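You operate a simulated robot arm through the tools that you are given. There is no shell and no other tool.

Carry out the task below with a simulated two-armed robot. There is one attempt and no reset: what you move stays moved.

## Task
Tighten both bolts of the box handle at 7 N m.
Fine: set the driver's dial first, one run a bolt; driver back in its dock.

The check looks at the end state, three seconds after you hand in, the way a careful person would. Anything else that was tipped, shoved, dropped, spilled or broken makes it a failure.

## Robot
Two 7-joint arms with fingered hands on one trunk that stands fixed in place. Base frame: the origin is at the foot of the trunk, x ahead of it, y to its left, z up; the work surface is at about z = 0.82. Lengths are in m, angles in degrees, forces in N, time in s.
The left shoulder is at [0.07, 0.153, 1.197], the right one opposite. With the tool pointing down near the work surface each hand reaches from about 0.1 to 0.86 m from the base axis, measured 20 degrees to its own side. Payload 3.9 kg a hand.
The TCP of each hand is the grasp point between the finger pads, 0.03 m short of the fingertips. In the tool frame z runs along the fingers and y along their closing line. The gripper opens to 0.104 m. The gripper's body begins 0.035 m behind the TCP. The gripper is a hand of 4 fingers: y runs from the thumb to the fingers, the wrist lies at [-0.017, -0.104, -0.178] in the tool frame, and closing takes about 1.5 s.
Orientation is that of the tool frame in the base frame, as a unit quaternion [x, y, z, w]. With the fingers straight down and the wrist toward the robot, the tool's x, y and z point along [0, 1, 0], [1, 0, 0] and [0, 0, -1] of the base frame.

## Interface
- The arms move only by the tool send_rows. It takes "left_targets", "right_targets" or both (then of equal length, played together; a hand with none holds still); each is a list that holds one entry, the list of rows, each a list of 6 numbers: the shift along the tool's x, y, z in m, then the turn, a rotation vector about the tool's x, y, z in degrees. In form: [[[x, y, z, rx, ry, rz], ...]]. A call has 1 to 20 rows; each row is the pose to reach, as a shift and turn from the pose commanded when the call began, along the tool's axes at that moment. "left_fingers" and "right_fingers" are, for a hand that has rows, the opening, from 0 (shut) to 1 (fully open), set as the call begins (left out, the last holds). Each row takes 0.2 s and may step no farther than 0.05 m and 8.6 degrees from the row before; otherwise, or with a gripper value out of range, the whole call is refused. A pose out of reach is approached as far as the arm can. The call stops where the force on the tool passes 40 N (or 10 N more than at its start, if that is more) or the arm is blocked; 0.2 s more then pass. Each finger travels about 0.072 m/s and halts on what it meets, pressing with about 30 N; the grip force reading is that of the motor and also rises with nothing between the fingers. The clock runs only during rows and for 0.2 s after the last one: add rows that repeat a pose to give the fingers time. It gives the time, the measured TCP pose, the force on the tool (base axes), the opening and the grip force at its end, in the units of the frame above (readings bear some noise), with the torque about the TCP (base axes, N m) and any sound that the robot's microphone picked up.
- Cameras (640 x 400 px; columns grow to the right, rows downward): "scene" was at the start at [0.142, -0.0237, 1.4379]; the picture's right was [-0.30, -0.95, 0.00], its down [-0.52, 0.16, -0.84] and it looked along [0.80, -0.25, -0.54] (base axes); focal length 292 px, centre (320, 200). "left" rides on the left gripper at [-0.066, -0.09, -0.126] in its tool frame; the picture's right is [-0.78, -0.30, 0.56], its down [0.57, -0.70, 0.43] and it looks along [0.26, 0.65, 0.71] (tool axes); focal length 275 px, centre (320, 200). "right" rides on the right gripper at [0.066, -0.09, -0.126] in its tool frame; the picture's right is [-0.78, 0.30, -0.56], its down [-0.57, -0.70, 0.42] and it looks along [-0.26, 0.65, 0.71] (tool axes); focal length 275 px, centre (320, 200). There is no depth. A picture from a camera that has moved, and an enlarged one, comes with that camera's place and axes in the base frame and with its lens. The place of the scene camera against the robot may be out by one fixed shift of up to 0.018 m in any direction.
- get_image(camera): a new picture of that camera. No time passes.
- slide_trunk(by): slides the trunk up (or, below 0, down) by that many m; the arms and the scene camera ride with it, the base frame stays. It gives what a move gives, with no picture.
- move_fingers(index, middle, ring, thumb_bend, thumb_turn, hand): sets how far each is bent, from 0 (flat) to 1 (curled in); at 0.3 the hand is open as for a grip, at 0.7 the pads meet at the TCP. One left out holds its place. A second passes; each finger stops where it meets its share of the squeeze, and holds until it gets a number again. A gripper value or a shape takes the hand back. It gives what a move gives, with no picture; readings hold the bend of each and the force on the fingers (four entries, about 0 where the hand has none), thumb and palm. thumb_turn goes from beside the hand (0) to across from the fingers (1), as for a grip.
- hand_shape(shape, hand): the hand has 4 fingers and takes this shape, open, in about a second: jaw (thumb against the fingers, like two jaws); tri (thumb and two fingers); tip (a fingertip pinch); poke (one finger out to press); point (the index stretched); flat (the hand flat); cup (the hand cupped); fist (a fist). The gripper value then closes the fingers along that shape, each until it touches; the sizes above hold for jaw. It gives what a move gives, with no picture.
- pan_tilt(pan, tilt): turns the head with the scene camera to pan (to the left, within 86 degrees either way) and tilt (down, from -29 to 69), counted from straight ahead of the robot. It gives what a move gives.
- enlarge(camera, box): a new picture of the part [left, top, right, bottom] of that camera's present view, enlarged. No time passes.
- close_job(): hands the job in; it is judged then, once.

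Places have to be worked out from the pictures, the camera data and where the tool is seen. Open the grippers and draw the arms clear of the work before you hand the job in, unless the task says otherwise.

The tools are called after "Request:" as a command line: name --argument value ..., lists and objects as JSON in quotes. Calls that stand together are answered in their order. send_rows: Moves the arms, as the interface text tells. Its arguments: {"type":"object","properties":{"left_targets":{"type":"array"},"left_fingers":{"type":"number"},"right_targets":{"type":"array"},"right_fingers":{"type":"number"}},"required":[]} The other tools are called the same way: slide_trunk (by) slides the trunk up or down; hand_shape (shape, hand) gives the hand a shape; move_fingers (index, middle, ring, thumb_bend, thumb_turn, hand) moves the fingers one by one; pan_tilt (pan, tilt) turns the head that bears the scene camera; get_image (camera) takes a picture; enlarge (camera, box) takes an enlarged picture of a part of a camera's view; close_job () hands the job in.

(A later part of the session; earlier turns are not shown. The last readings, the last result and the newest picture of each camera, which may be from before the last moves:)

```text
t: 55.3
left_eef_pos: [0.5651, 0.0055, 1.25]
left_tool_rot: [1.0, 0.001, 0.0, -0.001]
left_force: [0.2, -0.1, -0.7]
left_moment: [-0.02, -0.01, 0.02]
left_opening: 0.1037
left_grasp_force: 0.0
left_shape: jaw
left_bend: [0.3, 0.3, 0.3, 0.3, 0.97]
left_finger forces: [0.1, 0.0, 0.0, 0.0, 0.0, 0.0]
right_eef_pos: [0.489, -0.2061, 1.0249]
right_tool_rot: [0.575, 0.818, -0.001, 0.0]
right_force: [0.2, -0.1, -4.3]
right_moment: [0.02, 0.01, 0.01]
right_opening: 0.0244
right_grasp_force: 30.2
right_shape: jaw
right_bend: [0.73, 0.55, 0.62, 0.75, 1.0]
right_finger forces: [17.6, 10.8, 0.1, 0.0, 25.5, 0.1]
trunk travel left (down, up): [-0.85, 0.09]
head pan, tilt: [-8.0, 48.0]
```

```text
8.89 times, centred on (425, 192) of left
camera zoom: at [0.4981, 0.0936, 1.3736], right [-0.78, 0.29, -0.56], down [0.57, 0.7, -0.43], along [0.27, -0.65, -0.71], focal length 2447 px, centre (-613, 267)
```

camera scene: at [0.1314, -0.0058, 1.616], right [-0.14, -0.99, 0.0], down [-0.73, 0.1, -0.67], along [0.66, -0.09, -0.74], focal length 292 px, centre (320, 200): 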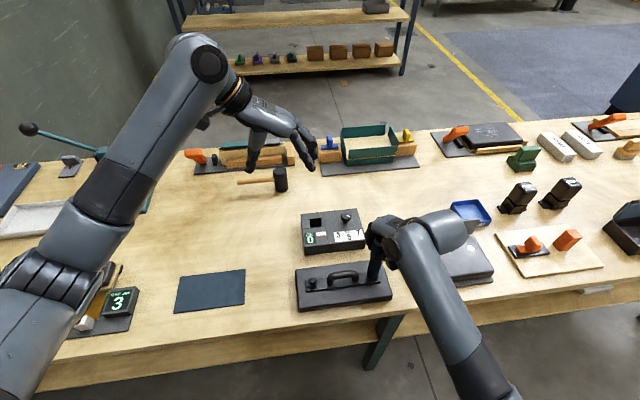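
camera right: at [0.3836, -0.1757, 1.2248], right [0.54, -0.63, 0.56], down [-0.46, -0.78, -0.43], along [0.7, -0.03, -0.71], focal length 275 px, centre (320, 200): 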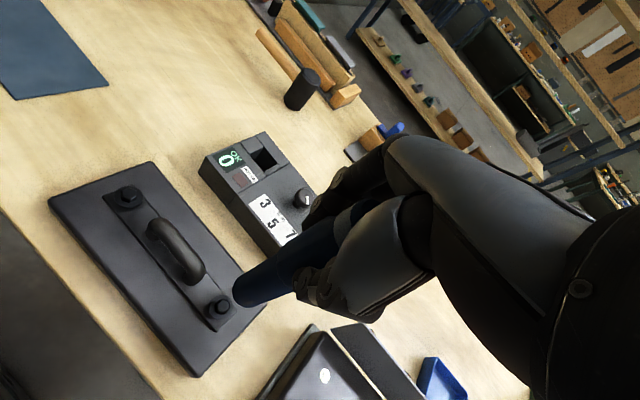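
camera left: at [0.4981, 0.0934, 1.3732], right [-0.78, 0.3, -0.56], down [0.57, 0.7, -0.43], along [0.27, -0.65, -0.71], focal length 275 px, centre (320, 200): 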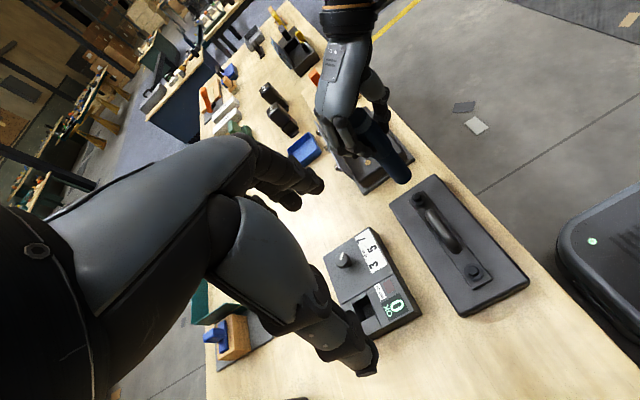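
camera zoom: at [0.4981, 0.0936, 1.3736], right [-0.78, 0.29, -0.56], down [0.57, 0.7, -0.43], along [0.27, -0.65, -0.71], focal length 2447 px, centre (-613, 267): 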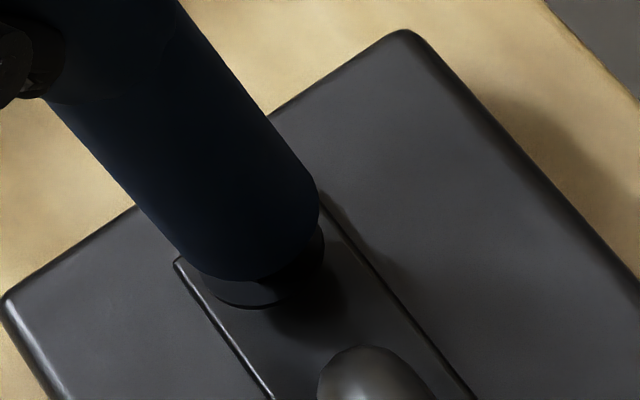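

Measured offset while free is only about 1–1.5 mm, but under load the arm drifted ~2 mm left and back. I pre-compensate (≈2 mm to the right, 1.5 mm forward) and press again.

Request:
send_rows --right_targets '[[[-0.0027, 0.0009, 0.0, 0, 0, 0], [-0.0027, 0.0009, 0.005, 0, 0, 0], [-0.0027, 0.0009, 0.009, 0, 0, 0], [-0.0027, 0.0009, 0.011, 0, 0, 0], [-0.0027, 0.0009, 0.0125, 0, 0, 0], [-0.0027, 0.0009, 0.0135, 0, 0, 0], [-0.0027, 0.0009, 0.0135, 0, 0, 0]]]'

Request:
enlarge --camera "scene" --box '[355, 255, 395, 295]'

Request:
enlarge --camera "right" --box '[215, 270, 275, 320]'

Request:
enlarge --camera "left" --box '[400, 170, 450, 215]'

```text
t: 56.9
left_eef_pos: [0.5642, 0.0054, 1.2489]
left_tool_rot: [1.0, 0.0, 0.0, 0.0]
left_force: [0.4, -0.4, -0.5]
left_moment: [0.0, 0.0, 0.01]
left_opening: 0.104
left_grasp_force: 0.0
left_shape: jaw
left_bend: [0.3, 0.3, 0.3, 0.3, 0.97]
left_finger forces: [0.0, 0.0, 0.0, 0.0, 0.1, 0.1]
right_eef_pos: [0.4906, -0.2097, 1.0119]
right_tool_rot: [0.575, 0.818, 0.0, 0.001]
right_force: [0.1, 1.2, -4.8]
right_moment: [0.02, 0.01, -0.01]
right_opening: 0.0247
right_grasp_force: 30.1
right_shape: jaw
right_bend: [0.73, 0.55, 0.62, 0.75, 1.0]
right_finger forces: [17.7, 10.8, 0.0, 0.0, 25.5, 0.1]
trunk travel left (down, up): [-0.85, 0.09]
head pan, tilt: [-8.0, 48.0]
```

```text
10.00 times, centred on (375, 275) of scene
camera zoom: at [0.1356, -0.0081, 1.6155], right [-0.14, -0.99, 0.0], down [-0.74, 0.1, -0.67], along [0.66, -0.09, -0.74], focal length 2917 px, centre (-230, -550)
```

zoom: 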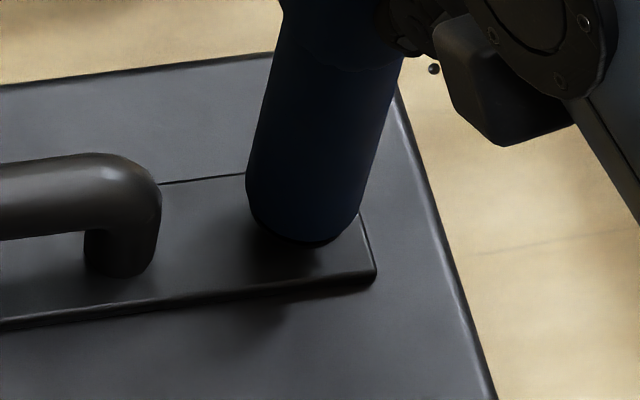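

```text
8.00 times, centred on (245, 295) of right
camera zoom: at [0.384, -0.1786, 1.1368], right [0.54, -0.63, 0.56], down [-0.46, -0.78, -0.43], along [0.7, -0.03, -0.71], focal length 2202 px, centre (920, -560)
```

zoom: 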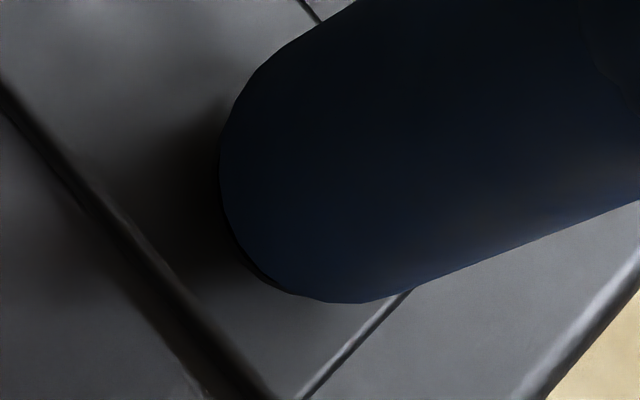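

```text
8.89 times, centred on (425, 192) of left
camera zoom: at [0.4983, 0.0935, 1.3736], right [-0.78, 0.29, -0.56], down [0.57, 0.7, -0.43], along [0.27, -0.65, -0.71], focal length 2447 px, centre (-613, 267)
```

zoom: 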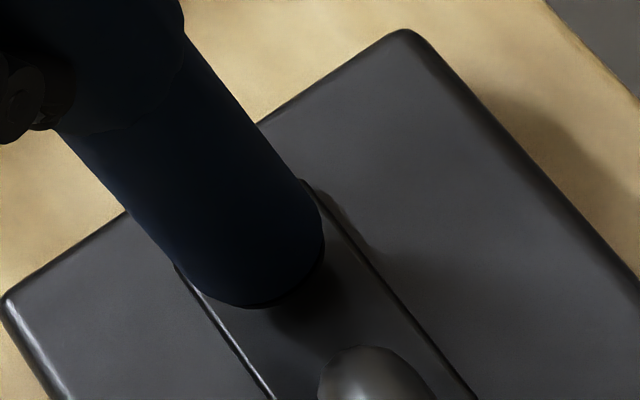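

Now at this height there's no load at all and the tip sits lower than before: the socket is slipping over the hex. I continue down slowly until it meets the flange and presses.

Request:
send_rows --right_targets '[[[0, 0, 0.001, 0, 0, 0], [0, 0, 0.002, 0, 0, 0], [0, 0, 0.003, 0, 0, 0]]]'

```text
t: 57.7
left_eef_pos: [0.564, 0.0049, 1.2503]
left_tool_rot: [1.0, 0.001, 0.0, 0.0]
left_force: [-0.5, -0.1, -0.6]
left_moment: [0.03, -0.01, 0.02]
left_opening: 0.1036
left_grasp_force: 0.1
left_shape: jaw
left_bend: [0.3, 0.3, 0.3, 0.3, 0.97]
left_finger forces: [0.0, 0.0, 0.0, 0.0, 0.1, 0.1]
right_eef_pos: [0.4916, -0.2094, 1.0091]
right_tool_rot: [0.574, 0.819, 0.001, 0.0]
right_force: [0.2, -0.6, -4.3]
right_moment: [0.02, 0.02, -0.01]
right_opening: 0.0246
right_grasp_force: 30.2
right_shape: jaw
right_bend: [0.73, 0.55, 0.62, 0.75, 1.0]
right_finger forces: [17.5, 10.8, 0.1, 0.0, 25.5, 0.1]
trunk travel left (down, up): [-0.85, 0.09]
head pan, tilt: [-8.0, 48.0]
```

Still free at 1.009. I keep lowering in 1 mm steps.

Request:
send_rows --right_targets '[[[0, 0, 0.001, 0, 0, 0], [0, 0, 0.002, 0, 0, 0], [0, 0, 0.003, 0, 0, 0]]]'

Request:
enlarge --camera "scene" --box '[355, 255, 395, 295]'

Request:
enlarge --camera "left" --box '[400, 170, 450, 215]'

```text
t: 58.5
left_eef_pos: [0.5646, 0.0045, 1.2494]
left_tool_rot: [1.0, 0.0, 0.0, 0.001]
left_force: [0.0, 0.4, 0.6]
left_moment: [0.03, -0.02, 0.0]
left_opening: 0.1037
left_grasp_force: 0.1
left_shape: jaw
left_bend: [0.3, 0.3, 0.3, 0.3, 0.97]
left_finger forces: [0.1, 0.0, 0.0, 0.0, 0.0, 0.0]
right_eef_pos: [0.4912, -0.2077, 1.0055]
right_tool_rot: [0.574, 0.819, 0.002, 0.001]
right_force: [0.9, 0.1, -2.5]
right_moment: [-0.03, 0.0, -0.01]
right_opening: 0.0244
right_grasp_force: 29.8
right_shape: jaw
right_bend: [0.73, 0.55, 0.62, 0.75, 1.0]
right_finger forces: [17.6, 10.8, 0.0, 0.1, 25.6, 0.0]
trunk travel left (down, up): [-0.85, 0.09]
head pan, tilt: [-8.0, 48.0]
```

```text
10.00 times, centred on (375, 275) of scene
camera zoom: at [0.1354, -0.008, 1.6155], right [-0.14, -0.99, 0.0], down [-0.74, 0.1, -0.67], along [0.66, -0.09, -0.74], focal length 2917 px, centre (-230, -550)
```

zoom: 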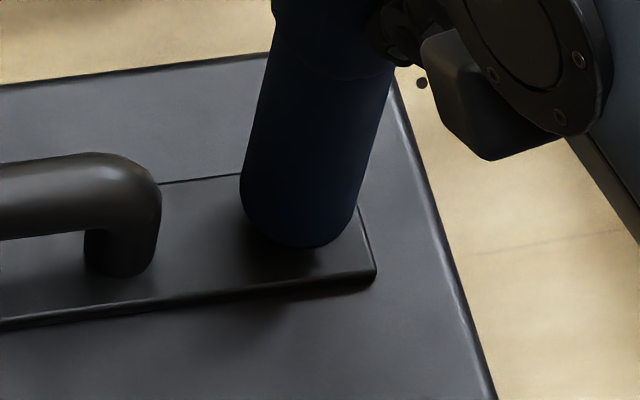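

```text
8.89 times, centred on (425, 192) of left
camera zoom: at [0.4981, 0.0936, 1.3737], right [-0.78, 0.29, -0.56], down [0.57, 0.7, -0.42], along [0.27, -0.65, -0.71], focal length 2447 px, centre (-613, 267)
```

zoom: 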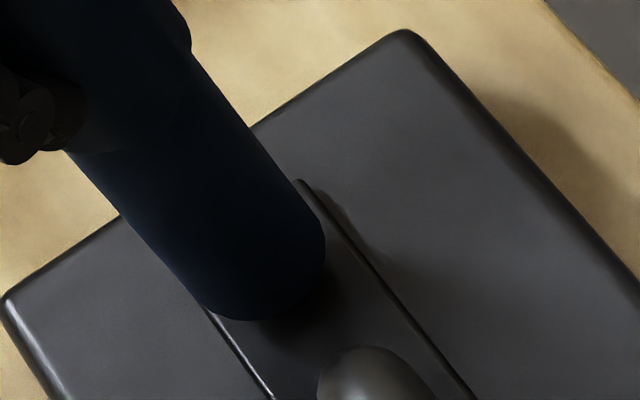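

The socket is fully over the bolt head and the first load appears (−2.5 N). I press further and listen.

Request:
send_rows --right_targets '[[[0, 0, 0.001, 0, 0, 0], [0, 0, 0.002, 0, 0, 0], [0, 0, 0.003, 0, 0, 0], [0, 0, 0.003, 0, 0, 0]]]'

```text
t: 59.5
left_eef_pos: [0.5645, 0.0033, 1.2495]
left_tool_rot: [1.0, 0.001, 0.0, 0.0]
left_force: [0.0, 0.6, 0.5]
left_moment: [0.0, 0.0, 0.01]
left_opening: 0.1033
left_grasp_force: 0.2
left_shape: jaw
left_bend: [0.3, 0.3, 0.3, 0.3, 0.97]
left_finger forces: [0.0, 0.0, 0.0, 0.2, 0.0, 0.1]
right_eef_pos: [0.4904, -0.2102, 1.0012]
right_tool_rot: [0.575, 0.818, -0.001, -0.001]
right_force: [-0.2, 0.0, -3.5]
right_moment: [0.02, 0.01, 0.0]
right_opening: 0.0244
right_grasp_force: 30.2
right_shape: jaw
right_bend: [0.73, 0.55, 0.62, 0.75, 1.0]
right_finger forces: [17.5, 10.8, 0.0, 0.1, 25.5, 0.0]
trunk travel left (down, up): [-0.85, 0.09]
head pan, tilt: [-8.0, 48.0]
```

Still nearly free at 1.001. I look before going on, to see whether the driver really goes down or slides in the hand.

Request:
enlarge --camera "left" --box '[370, 140, 470, 240]'

Request:
enlarge --camera "scene" --box '[330, 210, 420, 310]'

Request:
enlarge --camera "right" --box '[200, 150, 440, 350]'

```text
4.00 times, centred on (420, 190) of left
camera zoom: at [0.4984, 0.0934, 1.3734], right [-0.78, 0.29, -0.56], down [0.57, 0.7, -0.42], along [0.27, -0.65, -0.71], focal length 1101 px, centre (-80, 240)
```

zoom: 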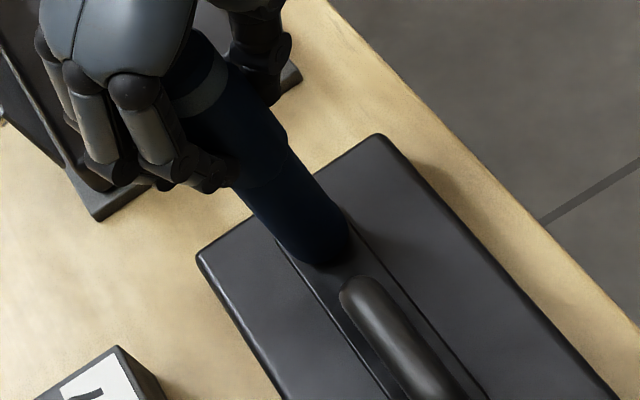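

```text
4.00 times, centred on (375, 260) of scene
camera zoom: at [0.1358, -0.0083, 1.6154], right [-0.14, -0.99, 0.0], down [-0.74, 0.1, -0.67], along [0.66, -0.09, -0.74], focal length 1167 px, centre (100, -40)
```

zoom: 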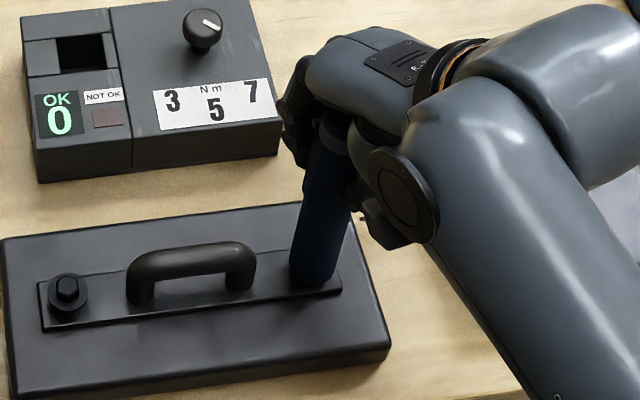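

```text
2.00 times, centred on (320, 250) of right
camera zoom: at [0.3835, -0.1785, 1.1272], right [0.54, -0.63, 0.56], down [-0.47, -0.78, -0.42], along [0.7, -0.03, -0.72], focal length 551 px, centre (320, 100)
```

zoom: 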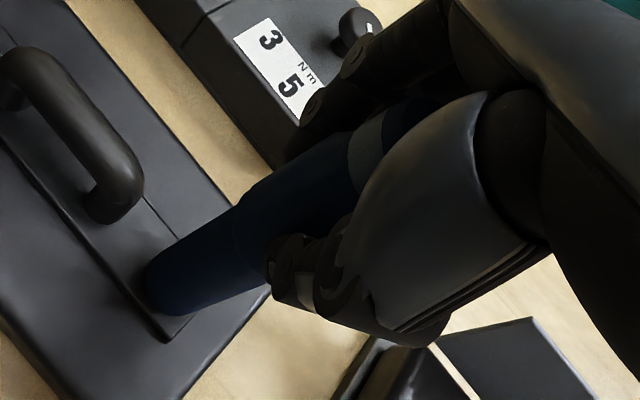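

The driver's end has sunk over the bolt head nearly to the plate. I continue in small steps.

Request:
send_rows --right_targets '[[[0, 0, 0.001, 0, 0, 0], [0, 0, 0.002, 0, 0, 0], [0, 0, 0.002, 0, 0, 0]]]'

```text
t: 60.3
left_eef_pos: [0.5632, 0.0041, 1.2496]
left_tool_rot: [1.0, 0.001, 0.0, 0.0]
left_force: [-0.3, -1.1, 0.4]
left_moment: [0.01, 0.0, -0.02]
left_opening: 0.1036
left_grasp_force: 0.1
left_shape: jaw
left_bend: [0.3, 0.3, 0.3, 0.3, 0.97]
left_finger forces: [0.0, 0.0, 0.0, 0.1, 0.0, 0.1]
right_eef_pos: [0.4897, -0.2092, 1.0011]
right_tool_rot: [0.575, 0.818, 0.0, 0.0]
right_force: [-0.6, 0.0, -4.0]
right_moment: [0.03, 0.01, 0.0]
right_opening: 0.0244
right_grasp_force: 30.6
right_shape: jaw
right_bend: [0.73, 0.55, 0.62, 0.75, 1.0]
right_finger forces: [17.5, 10.8, 0.1, 0.1, 25.5, 0.1]
trunk travel left (down, up): [-0.85, 0.09]
head pan, tilt: [-8.0, 48.0]
```

Force still only the weight. Three more millimetres.

Request:
send_rows --right_targets '[[[0, 0, 0.001, 0, 0, 0], [0, 0, 0.002, 0, 0, 0], [0, 0, 0.003, 0, 0, 0], [0, 0, 0.003, 0, 0, 0]]]'

```text
t: 61.3
left_eef_pos: [0.5644, 0.0043, 1.2484]
left_tool_rot: [1.0, 0.001, 0.0, 0.0]
left_force: [0.3, 0.4, -0.3]
left_moment: [0.01, 0.04, 0.0]
left_opening: 0.104
left_grasp_force: 0.0
left_shape: jaw
left_bend: [0.3, 0.3, 0.3, 0.3, 0.97]
left_finger forces: [0.0, 0.1, 0.0, 0.1, 0.0, 0.0]
right_eef_pos: [0.4923, -0.2096, 0.996]
right_tool_rot: [0.575, 0.818, 0.001, 0.0]
right_force: [0.0, -0.7, -3.6]
right_moment: [0.05, 0.01, 0.03]
right_opening: 0.0245
right_grasp_force: 30.1
right_shape: jaw
right_bend: [0.73, 0.55, 0.62, 0.75, 1.0]
right_finger forces: [17.5, 10.8, 0.0, 0.1, 25.5, 0.0]
trunk travel left (down, up): [-0.85, 0.09]
head pan, tilt: [-8.0, 48.0]
```

Still free at about 0.998. I check the pictures once more.

Request:
enlarge --camera "left" --box '[400, 170, 450, 215]'

Request:
enlarge --camera "scene" --box '[355, 255, 395, 295]'

```text
8.89 times, centred on (425, 192) of left
camera zoom: at [0.4983, 0.0935, 1.3736], right [-0.78, 0.29, -0.56], down [0.57, 0.7, -0.42], along [0.27, -0.65, -0.71], focal length 2447 px, centre (-613, 267)
```

zoom: 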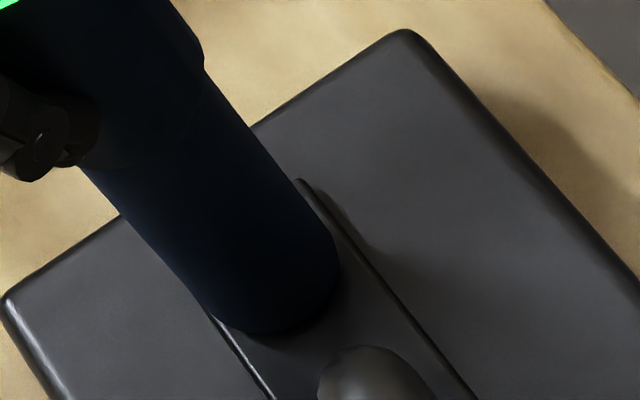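

```text
10.00 times, centred on (375, 275) of scene
camera zoom: at [0.1356, -0.0081, 1.6155], right [-0.14, -0.99, 0.0], down [-0.74, 0.1, -0.67], along [0.66, -0.09, -0.74], focal length 2917 px, centre (-230, -550)
```

zoom: 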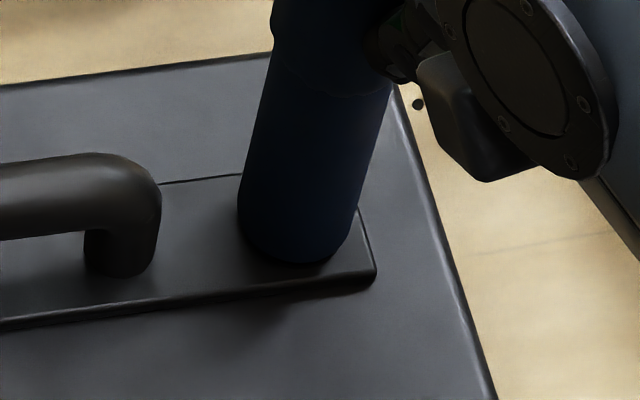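

A green glow has appeared on the driver's band. I check the band and the dock's display.

Request:
enlarge --camera "scene" --box '[295, 195, 425, 310]'

Request:
enlarge --camera "left" --box '[330, 110, 470, 320]'

Request:
get_image --camera "right"

```text
3.48 times, centred on (360, 252) of scene
camera zoom: at [0.1356, -0.0081, 1.6155], right [-0.14, -0.99, 0.0], down [-0.74, 0.1, -0.67], along [0.66, -0.09, -0.74], focal length 1015 px, centre (181, 17)
```

zoom: 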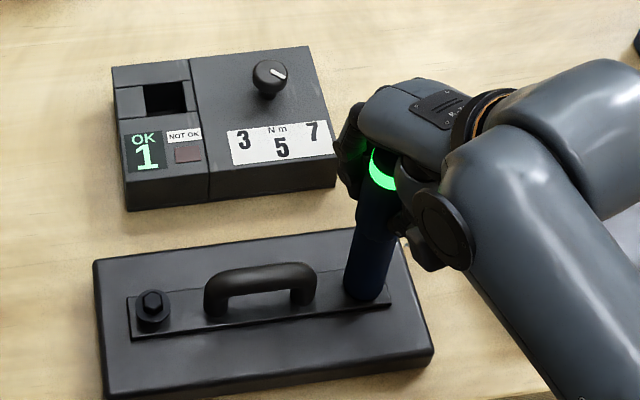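

```text
1.90 times, centred on (400, 215) of left
camera zoom: at [0.4983, 0.0935, 1.3736], right [-0.78, 0.29, -0.56], down [0.57, 0.7, -0.42], along [0.27, -0.65, -0.71], focal length 524 px, centre (168, 171)
```

zoom: 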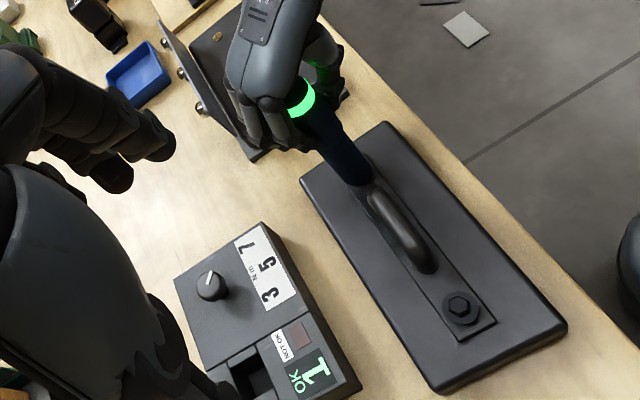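

```text
taken
camera right: at [0.3847, -0.1783, 1.1227], right [0.54, -0.63, 0.56], down [-0.46, -0.78, -0.43], along [0.7, -0.03, -0.71], focal length 275 px, centre (320, 200)
```

right: 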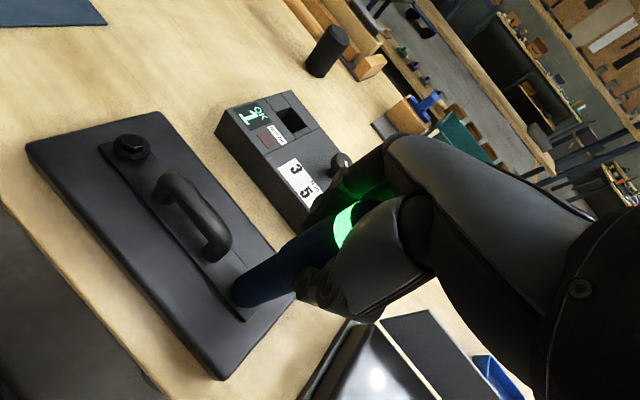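

The display now reads OK 1 with the NOT OK lamp dark, and the band is green: the right bolt's single run is done. I lift straight off at once so it can't start again.

Request:
send_rows --right_targets '[[[0, 0, -0.01, 0, 0, 0], [0, 0, -0.025, 0, 0, 0], [0, 0, -0.045, 0, 0, 0], [0, 0, -0.07, 0, 0, 0], [0, 0, -0.1, 0, 0, 0], [0, 0, -0.11, 0, 0, 0], [0, 0, -0.11, 0, 0, 0]]]'

Request:
send_rows --left_targets '[[[0, -0.035, 0, 0, 0, 0], [0, -0.07, 0, 0, 0, 0], [0, -0.105, 0, 0, 0, 0], [0, -0.14, 0, 0, 0, 0], [0, -0.17, 0, 0, 0, 0], [0, -0.17, 0, 0, 0, 0]]]'

Request:
get_image --camera "left"

Request:
get_image --camera "scene"

Request:
get_image --camera "right"

```text
t: 62.9
left_eef_pos: [0.5651, 0.0039, 1.2504]
left_tool_rot: [1.0, 0.001, 0.0, 0.001]
left_force: [-0.7, 0.3, 0.7]
left_moment: [-0.02, -0.03, 0.0]
left_opening: 0.1036
left_grasp_force: 0.2
left_shape: jaw
left_bend: [0.3, 0.3, 0.3, 0.3, 0.97]
left_finger forces: [0.1, 0.0, 0.0, 0.0, 0.0, 0.0]
right_eef_pos: [0.4903, -0.2094, 1.1098]
right_tool_rot: [0.574, 0.819, 0.0, 0.0]
right_force: [-0.1, -0.5, -5.1]
right_moment: [0.03, 0.04, -0.02]
right_opening: 0.0244
right_grasp_force: 30.0
right_shape: jaw
right_bend: [0.73, 0.55, 0.62, 0.75, 1.0]
right_finger forces: [17.5, 10.9, 0.0, 0.0, 25.4, 0.0]
trunk travel left (down, up): [-0.85, 0.09]
head pan, tilt: [-8.0, 48.0]
```

```text
t: 64.3
left_eef_pos: [0.5636, 0.1726, 1.2515]
left_tool_rot: [1.0, 0.001, 0.0, 0.0]
left_force: [-0.6, 0.0, 0.3]
left_moment: [0.01, -0.01, 0.0]
left_opening: 0.1036
left_grasp_force: 0.0
left_shape: jaw
left_bend: [0.3, 0.3, 0.3, 0.3, 0.97]
left_finger forces: [0.0, 0.0, 0.0, 0.0, 0.1, 0.1]
right_eef_pos: [0.4911, -0.2106, 1.1094]
right_tool_rot: [0.574, 0.819, 0.001, -0.001]
right_force: [-0.2, -0.1, -4.7]
right_moment: [0.02, 0.03, 0.0]
right_opening: 0.0245
right_grasp_force: 30.0
right_shape: jaw
right_bend: [0.73, 0.55, 0.62, 0.75, 1.0]
right_finger forces: [17.3, 11.0, 0.1, 0.0, 25.3, 0.0]
trunk travel left (down, up): [-0.85, 0.09]
head pan, tilt: [-8.0, 48.0]
```

```text
taken
camera left: at [0.497, 0.2616, 1.3752], right [-0.78, 0.29, -0.56], down [0.57, 0.7, -0.42], along [0.27, -0.65, -0.71], focal length 275 px, centre (320, 200)
```

left: 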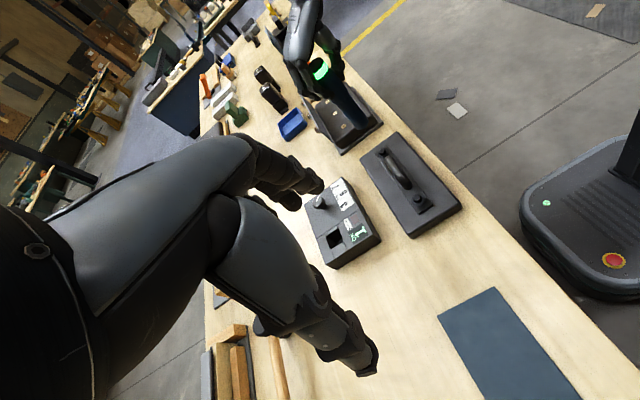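

```text
taken
camera scene: at [0.1358, -0.009, 1.6155], right [-0.14, -0.99, 0.0], down [-0.74, 0.1, -0.67], along [0.66, -0.09, -0.74], focal length 292 px, centre (320, 200)
```

scene: 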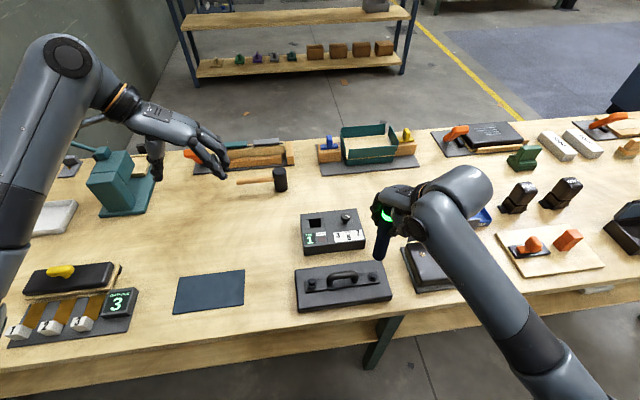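

```text
taken
camera right: at [0.384, -0.1794, 1.2337], right [0.54, -0.63, 0.56], down [-0.46, -0.78, -0.43], along [0.7, -0.03, -0.71], focal length 275 px, centre (320, 200)
```

right: 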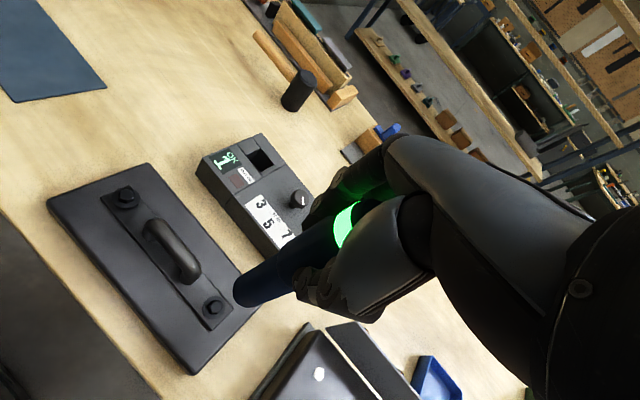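

The driver is clear. I move it toward the left bolt in two stages, at this height (tip ~0.965, above the handle), checking that the arm follows.

Request:
send_rows --right_targets '[[[0.0263, 0.0097, 0, 0, 0, 0], [0.0526, 0.0193, 0, 0, 0, 0], [0.0788, 0.029, 0, 0, 0, 0], [0.0788, 0.029, 0, 0, 0, 0]]]'

```text
t: 65.3
left_eef_pos: [0.5622, 0.1739, 1.2508]
left_tool_rot: [1.0, 0.001, 0.0, 0.0]
left_force: [0.0, 0.6, 1.0]
left_moment: [0.04, 0.03, 0.03]
left_opening: 0.1036
left_grasp_force: 0.1
left_shape: jaw
left_bend: [0.3, 0.3, 0.3, 0.3, 0.97]
left_finger forces: [0.0, 0.0, 0.0, 0.0, 0.0, 0.0]
right_eef_pos: [0.4897, -0.1258, 1.1103]
right_tool_rot: [0.573, 0.819, 0.002, 0.0]
right_force: [0.6, 0.2, -4.1]
right_moment: [0.01, -0.01, 0.02]
right_opening: 0.0247
right_grasp_force: 29.8
right_shape: jaw
right_bend: [0.73, 0.55, 0.62, 0.75, 1.0]
right_finger forces: [17.2, 10.9, 0.1, 0.0, 25.2, 0.1]
trunk travel left (down, up): [-0.85, 0.09]
head pan, tilt: [-8.0, 48.0]
```

It follows well. Now the second half to the left bolt.

Request:
send_rows --right_targets '[[[0.0263, 0.0097, 0, 0, 0, 0], [0.0526, 0.0193, 0, 0, 0, 0], [0.0789, 0.029, 0, 0, 0, 0], [0.0789, 0.029, 0, 0, 0, 0]]]'

Request:
get_image --camera "left"

Request:
get_image --camera "scene"

Request:
get_image --camera "right"

```text
t: 66.3
left_eef_pos: [0.5635, 0.1714, 1.2514]
left_tool_rot: [1.0, 0.001, 0.0, -0.001]
left_force: [-0.6, -0.2, 0.2]
left_moment: [-0.03, 0.0, -0.03]
left_opening: 0.1038
left_grasp_force: 0.0
left_shape: jaw
left_bend: [0.3, 0.3, 0.3, 0.3, 0.97]
left_finger forces: [0.0, 0.0, 0.0, 0.0, 0.0, 0.0]
right_eef_pos: [0.4912, -0.0398, 1.1093]
right_tool_rot: [0.575, 0.818, 0.0, 0.0]
right_force: [-0.4, 0.1, -4.3]
right_moment: [-0.03, -0.02, -0.01]
right_opening: 0.0246
right_grasp_force: 30.6
right_shape: jaw
right_bend: [0.73, 0.55, 0.62, 0.75, 1.0]
right_finger forces: [17.4, 10.8, 0.0, 0.0, 25.1, 0.0]
trunk travel left (down, up): [-0.85, 0.09]
head pan, tilt: [-8.0, 48.0]
```

```text
taken
camera left: at [0.4968, 0.262, 1.3751], right [-0.78, 0.29, -0.56], down [0.57, 0.7, -0.43], along [0.27, -0.65, -0.71], focal length 275 px, centre (320, 200)
```

left: 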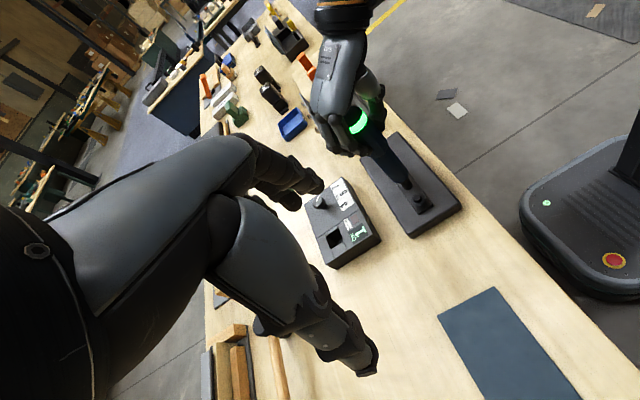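

```text
taken
camera scene: at [0.1356, -0.0081, 1.6155], right [-0.14, -0.99, 0.0], down [-0.74, 0.1, -0.67], along [0.66, -0.09, -0.74], focal length 292 px, centre (320, 200)
```

scene: 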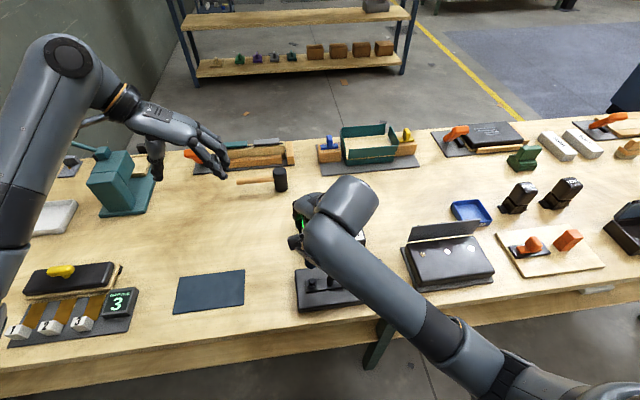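

```text
taken
camera right: at [0.3858, -0.0084, 1.2331], right [0.54, -0.63, 0.56], down [-0.46, -0.78, -0.42], along [0.7, -0.03, -0.71], focal length 275 px, centre (320, 200)
```

right: 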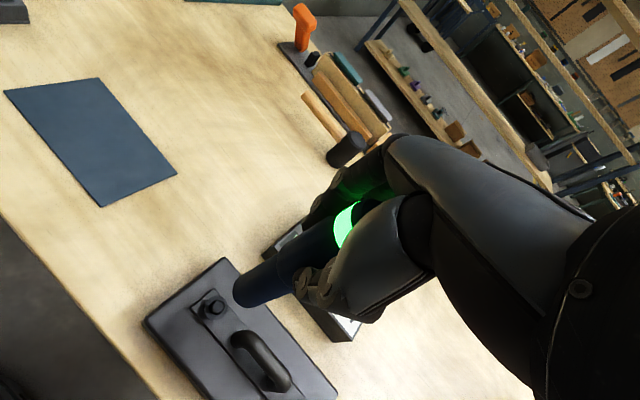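

The arm reached it: TCP about (0.491, −0.040). I compare bolt and driver tip in enlarged views with what worked on the other bolt.

Request:
enlarge --camera "right" --box '[160, 230, 320, 370]'

Request:
enlarge --camera "left" --box '[370, 140, 470, 240]'

Request:
enlarge --camera "scene" --box '[280, 200, 380, 320]'

```text
2.86 times, centred on (240, 300) of right
camera zoom: at [0.3858, -0.0084, 1.2331], right [0.54, -0.63, 0.56], down [-0.46, -0.78, -0.42], along [0.7, -0.03, -0.71], focal length 786 px, centre (549, -86)
```

zoom: 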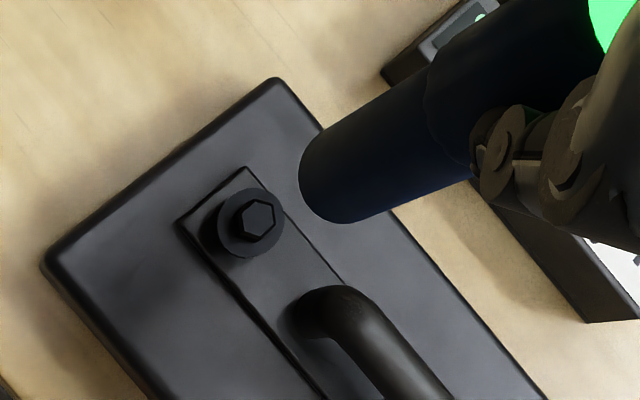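

```text
4.00 times, centred on (420, 190) of left
camera zoom: at [0.4968, 0.262, 1.3751], right [-0.78, 0.29, -0.56], down [0.57, 0.7, -0.43], along [0.27, -0.65, -0.71], focal length 1101 px, centre (-80, 240)
```

zoom: 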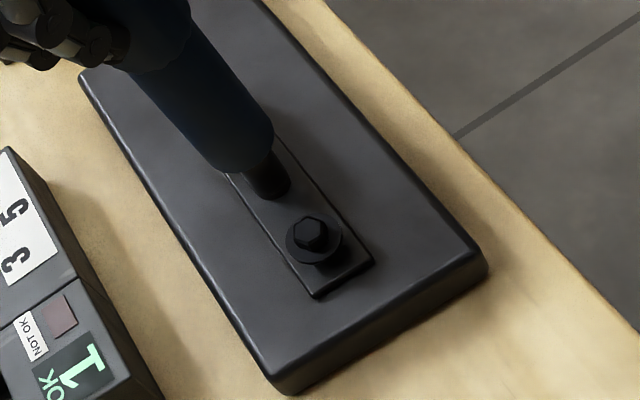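

```text
3.33 times, centred on (330, 260) of scene
camera zoom: at [0.1356, -0.0081, 1.6155], right [-0.14, -0.99, 0.0], down [-0.74, 0.1, -0.67], along [0.66, -0.09, -0.74], focal length 972 px, centre (287, 0)
```

zoom: 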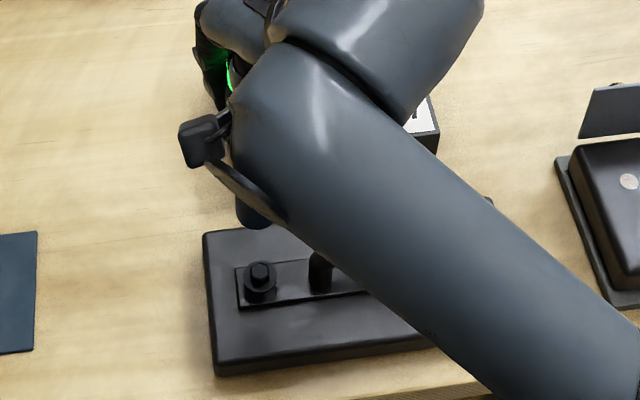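

Estimates from the two cameras differ by ±1.5 mm around the present position, so I descend to ~7 mm over the bolt (same height as my reference views) and compare there.

Request:
send_rows --right_targets '[[[0, 0, 0.02, 0, 0, 0], [0, 0, 0.04, 0, 0, 0], [0, 0, 0.06, 0, 0, 0], [0, 0, 0.075, 0, 0, 0], [0, 0, 0.0825, 0, 0, 0], [0, 0, 0.0825, 0, 0, 0]]]'

Request:
enlarge --camera "right" --box '[215, 270, 275, 320]'

Request:
enlarge --camera "left" --box '[400, 170, 450, 215]'

Request:
enlarge --camera "scene" --box '[290, 255, 330, 295]'

```text
t: 67.7
left_eef_pos: [0.5634, 0.1727, 1.2502]
left_tool_rot: [1.0, 0.0, 0.0, -0.001]
left_force: [0.3, -0.2, 0.4]
left_moment: [0.03, -0.02, 0.0]
left_opening: 0.1036
left_grasp_force: 0.1
left_shape: jaw
left_bend: [0.3, 0.3, 0.3, 0.3, 0.97]
left_finger forces: [0.1, 0.0, 0.0, 0.0, 0.1, 0.0]
right_eef_pos: [0.4941, -0.041, 1.0265]
right_tool_rot: [0.574, 0.819, 0.001, 0.001]
right_force: [-0.2, -0.4, -4.7]
right_moment: [0.04, 0.01, 0.02]
right_opening: 0.0242
right_grasp_force: 30.4
right_shape: jaw
right_bend: [0.73, 0.55, 0.62, 0.75, 1.0]
right_finger forces: [17.1, 11.0, 0.1, 0.0, 25.1, 0.0]
trunk travel left (down, up): [-0.85, 0.09]
head pan, tilt: [-8.0, 48.0]
```

```text
8.00 times, centred on (245, 295) of right
camera zoom: at [0.3863, -0.0102, 1.1515], right [0.54, -0.63, 0.56], down [-0.46, -0.78, -0.42], along [0.7, -0.03, -0.71], focal length 2202 px, centre (920, -560)
```

zoom: 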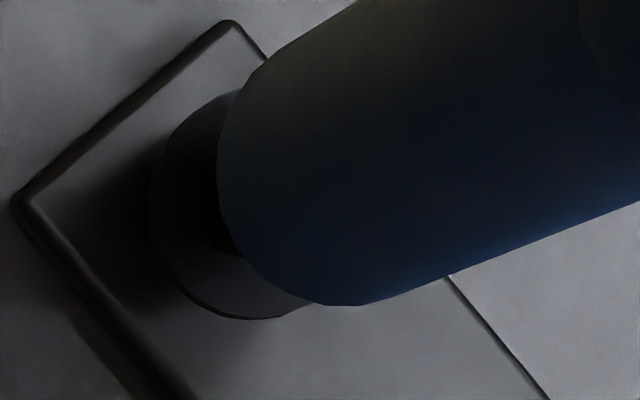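

```text
8.89 times, centred on (425, 192) of left
camera zoom: at [0.4969, 0.2621, 1.3751], right [-0.78, 0.29, -0.56], down [0.57, 0.7, -0.43], along [0.27, -0.65, -0.71], focal length 2447 px, centre (-613, 267)
```

zoom: 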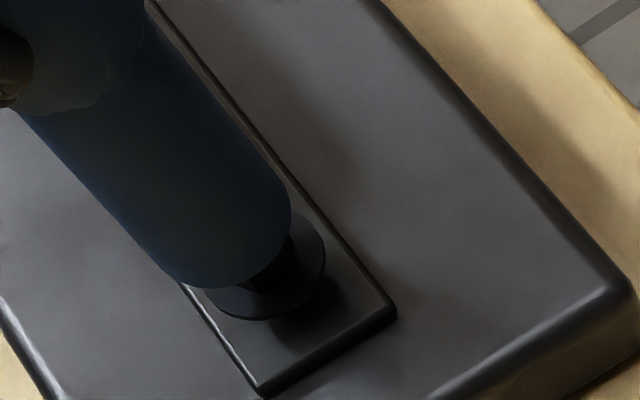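

```text
10.00 times, centred on (310, 275) of scene
camera zoom: at [0.1357, -0.0078, 1.6155], right [-0.14, -0.99, 0.0], down [-0.74, 0.1, -0.67], along [0.66, -0.09, -0.74], focal length 2917 px, centre (420, -550)
```

zoom: 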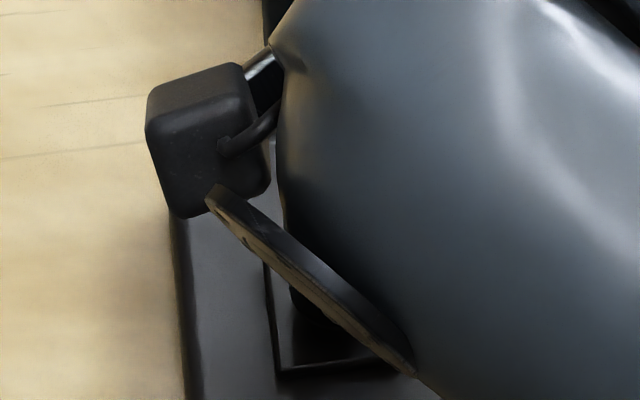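

Compared with the well-seated alignment on the other bolt, both cameras say the driver must go about 3 mm nearer and 3 mm left. I shift and compare again.

Request:
send_rows --right_targets '[[[0.0019, -0.0009, 0, 0, 0, 0], [0.0038, -0.0018, 0, 0, 0, 0], [0.0038, -0.0018, 0, 0, 0, 0]]]'

Request:
enlarge --camera "right" --box '[215, 270, 275, 320]'

Request:
enlarge --camera "left" --box '[400, 170, 450, 215]'

```text
t: 68.5
left_eef_pos: [0.5629, 0.1749, 1.2504]
left_tool_rot: [1.0, 0.001, 0.0, 0.0]
left_force: [0.3, 0.7, -1.4]
left_moment: [0.01, 0.01, -0.01]
left_opening: 0.1039
left_grasp_force: 0.0
left_shape: jaw
left_bend: [0.3, 0.3, 0.3, 0.3, 0.97]
left_finger forces: [0.0, 0.0, 0.1, 0.1, 0.1, 0.0]
right_eef_pos: [0.4896, -0.0394, 1.0275]
right_tool_rot: [0.574, 0.819, 0.0, 0.0]
right_force: [0.4, 0.2, -3.8]
right_moment: [0.0, 0.0, 0.0]
right_opening: 0.0245
right_grasp_force: 29.6
right_shape: jaw
right_bend: [0.73, 0.55, 0.62, 0.75, 1.0]
right_finger forces: [17.1, 10.9, 0.0, 0.1, 25.0, 0.0]
trunk travel left (down, up): [-0.85, 0.09]
head pan, tilt: [-8.0, 48.0]
```

```text
8.00 times, centred on (245, 295) of right
camera zoom: at [0.3828, -0.0076, 1.1522], right [0.54, -0.63, 0.56], down [-0.46, -0.78, -0.42], along [0.7, -0.03, -0.71], focal length 2202 px, centre (920, -560)
```

zoom: 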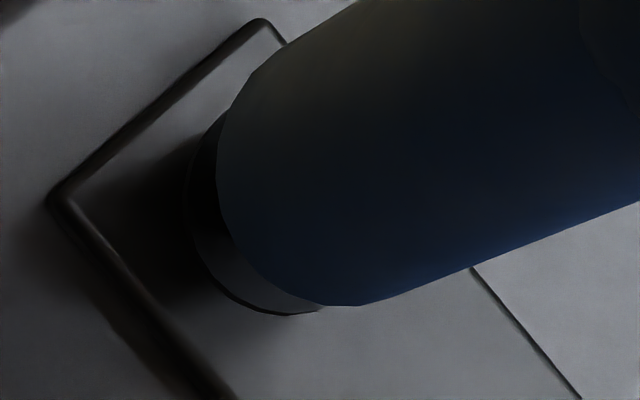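

```text
8.89 times, centred on (425, 192) of left
camera zoom: at [0.497, 0.2621, 1.3751], right [-0.78, 0.29, -0.56], down [0.57, 0.7, -0.43], along [0.27, -0.65, -0.71], focal length 2447 px, centre (-613, 267)
```

zoom: 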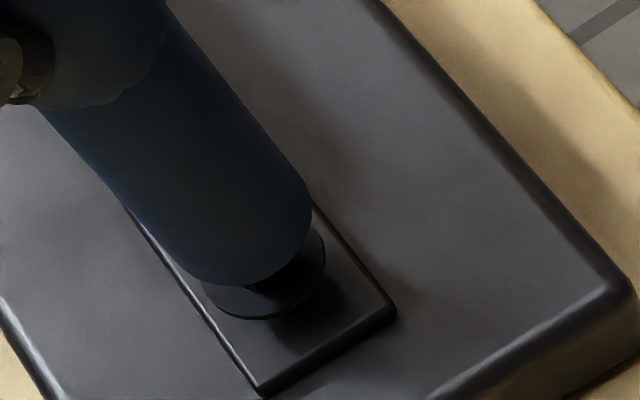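

Both views now match the good alignment within about 1 mm. I lower past the hex top level in small steps, watching the force.

Request:
send_rows --right_targets '[[[0, 0.0005, 0.004, 0, 0, 0], [0, 0.0005, 0.007, 0, 0, 0], [0, 0.0005, 0.009, 0, 0, 0], [0, 0.0005, 0.0105, 0, 0, 0]]]'

```text
t: 69.5
left_eef_pos: [0.5628, 0.1743, 1.2509]
left_tool_rot: [1.0, 0.001, 0.0, 0.001]
left_force: [0.7, 0.5, 0.3]
left_moment: [0.03, 0.0, -0.01]
left_opening: 0.1039
left_grasp_force: 0.0
left_shape: jaw
left_bend: [0.3, 0.3, 0.3, 0.3, 0.97]
left_finger forces: [0.0, 0.0, 0.0, 0.0, 0.1, 0.0]
right_eef_pos: [0.4889, -0.0375, 1.0158]
right_tool_rot: [0.575, 0.818, 0.0, 0.0]
right_force: [0.6, -0.2, -3.9]
right_moment: [-0.02, 0.02, 0.0]
right_opening: 0.0245
right_grasp_force: 29.9
right_shape: jaw
right_bend: [0.73, 0.55, 0.62, 0.75, 1.0]
right_finger forces: [17.1, 10.9, 0.0, 0.0, 25.0, 0.1]
trunk travel left (down, up): [-0.85, 0.09]
head pan, tilt: [-8.0, 48.0]
```

No contact at 1.0157, so the socket goes over the hex. I continue in 1–2 mm steps.

Request:
send_rows --right_targets '[[[0, 0, 0.002, 0, 0, 0], [0, 0, 0.004, 0, 0, 0], [0, 0, 0.006, 0, 0, 0]]]'

Request:
enlarge --camera "left" --box '[330, 110, 470, 320]'

Request:
enlarge --camera "left" --box '[400, 170, 450, 215]'

```text
t: 70.3
left_eef_pos: [0.5632, 0.1731, 1.2502]
left_tool_rot: [1.0, 0.001, 0.0, 0.001]
left_force: [0.3, -0.3, 0.2]
left_moment: [-0.02, 0.0, 0.02]
left_opening: 0.1037
left_grasp_force: 0.0
left_shape: jaw
left_bend: [0.3, 0.3, 0.3, 0.3, 0.97]
left_finger forces: [0.0, 0.0, 0.0, 0.1, 0.0, 0.0]
right_eef_pos: [0.4885, -0.0376, 1.0089]
right_tool_rot: [0.574, 0.819, 0.0, 0.001]
right_force: [0.4, 0.6, -3.8]
right_moment: [0.0, 0.01, -0.02]
right_opening: 0.0244
right_grasp_force: 29.9
right_shape: jaw
right_bend: [0.73, 0.55, 0.62, 0.75, 1.0]
right_finger forces: [17.2, 11.0, 0.0, 0.0, 25.0, 0.1]
trunk travel left (down, up): [-0.85, 0.09]
head pan, tilt: [-8.0, 48.0]
```

```text
1.90 times, centred on (400, 215) of left
camera zoom: at [0.4969, 0.2622, 1.3751], right [-0.78, 0.29, -0.56], down [0.57, 0.7, -0.43], along [0.27, -0.65, -0.71], focal length 524 px, centre (168, 171)
```

zoom: 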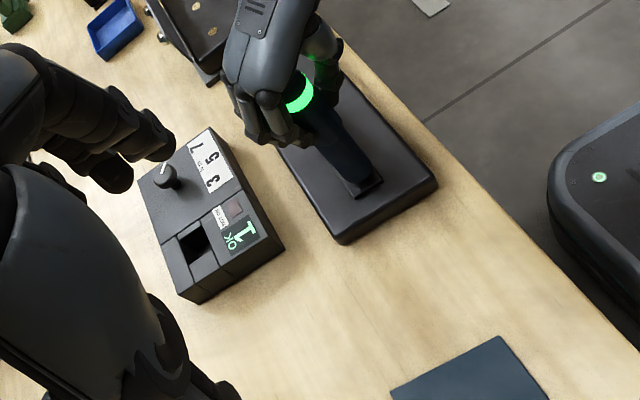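

```text
8.89 times, centred on (425, 192) of left
camera zoom: at [0.4969, 0.2622, 1.3751], right [-0.78, 0.29, -0.56], down [0.57, 0.7, -0.43], along [0.27, -0.65, -0.71], focal length 2447 px, centre (-613, 267)
```

zoom: 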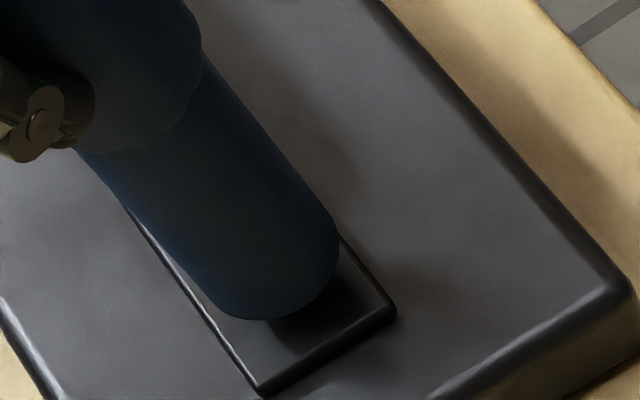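

Socket is over the head, display still 1. I go down 4 mm more and check again.

Request:
send_rows --right_targets '[[[0, 0, 0.001, 0, 0, 0], [0, 0, 0.002, 0, 0, 0], [0, 0, 0.003, 0, 0, 0], [0, 0, 0.004, 0, 0, 0]]]'

Request:
enlarge --camera "left" --box '[330, 110, 470, 320]'

```text
t: 71.3
left_eef_pos: [0.5624, 0.1721, 1.252]
left_tool_rot: [1.0, 0.002, 0.0, 0.001]
left_force: [-0.5, 1.4, -0.3]
left_moment: [0.01, 0.01, -0.04]
left_opening: 0.1036
left_grasp_force: 0.1
left_shape: jaw
left_bend: [0.3, 0.3, 0.3, 0.3, 0.97]
left_finger forces: [0.0, 0.0, 0.0, 0.0, 0.1, 0.0]
right_eef_pos: [0.4876, -0.0367, 1.0059]
right_tool_rot: [0.575, 0.818, 0.001, 0.001]
right_force: [-2.0, 0.8, 1.1]
right_moment: [0.0, -0.01, 0.03]
right_opening: 0.0246
right_grasp_force: 29.9
right_shape: jaw
right_bend: [0.73, 0.55, 0.62, 0.75, 1.0]
right_finger forces: [17.4, 11.0, 0.1, 0.1, 25.7, 0.0]
trunk travel left (down, up): [-0.85, 0.09]
head pan, tilt: [-8.0, 48.0]
```

```text
1.90 times, centred on (400, 215) of left
camera zoom: at [0.4959, 0.2624, 1.3755], right [-0.78, 0.29, -0.56], down [0.57, 0.7, -0.42], along [0.27, -0.65, -0.71], focal length 524 px, centre (168, 171)
```

zoom: 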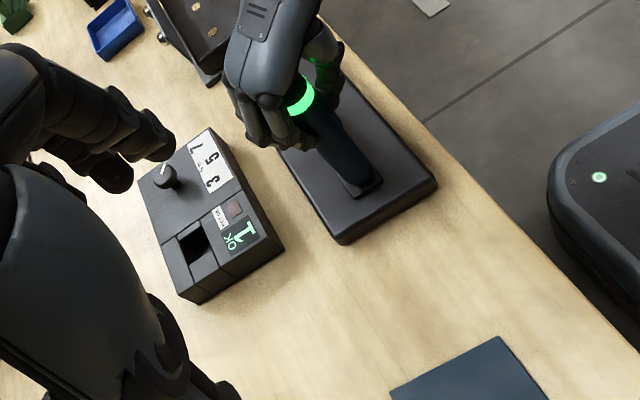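

Contact just started (+1 N). On the other bolt the screw began to turn in from about here, so I hold still a moment and look.

Request:
send_rows --right_targets '[[[0, 0, 0, 0, 0, 0], [0, 0, 0, 0, 0, 0], [0, 0, 0, 0, 0, 0]]]'

Request:
enlarge --camera "left" --box '[330, 110, 470, 320]'

```text
t: 72.1
left_eef_pos: [0.5632, 0.1732, 1.2517]
left_tool_rot: [1.0, 0.001, 0.0, 0.0]
left_force: [0.0, -1.1, 0.4]
left_moment: [0.0, 0.0, 0.0]
left_opening: 0.1039
left_grasp_force: 0.0
left_shape: jaw
left_bend: [0.3, 0.3, 0.3, 0.3, 0.97]
left_finger forces: [0.0, 0.1, 0.0, 0.1, 0.1, 0.0]
right_eef_pos: [0.4868, -0.0369, 1.005]
right_tool_rot: [0.574, 0.819, 0.0, 0.0]
right_force: [0.1, 0.0, -4.3]
right_moment: [0.01, 0.02, 0.01]
right_opening: 0.0245
right_grasp_force: 30.2
right_shape: jaw
right_bend: [0.73, 0.55, 0.62, 0.75, 1.0]
right_finger forces: [17.1, 11.0, 0.0, 0.0, 25.1, 0.1]
trunk travel left (down, up): [-0.85, 0.09]
head pan, tilt: [-8.0, 48.0]
```

```text
1.90 times, centred on (400, 215) of left
camera zoom: at [0.4968, 0.2621, 1.3751], right [-0.78, 0.29, -0.56], down [0.57, 0.7, -0.43], along [0.27, -0.65, -0.71], focal length 524 px, centre (168, 171)
```

zoom: 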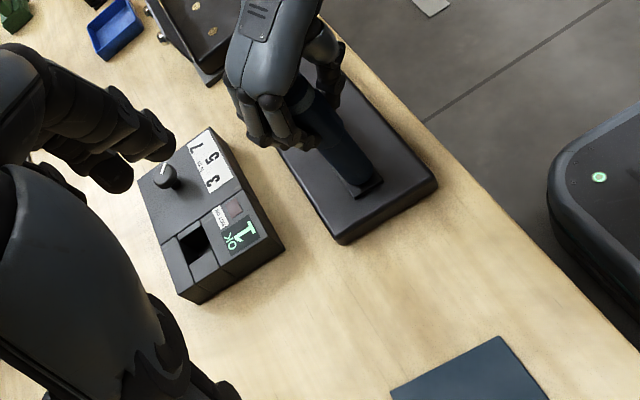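

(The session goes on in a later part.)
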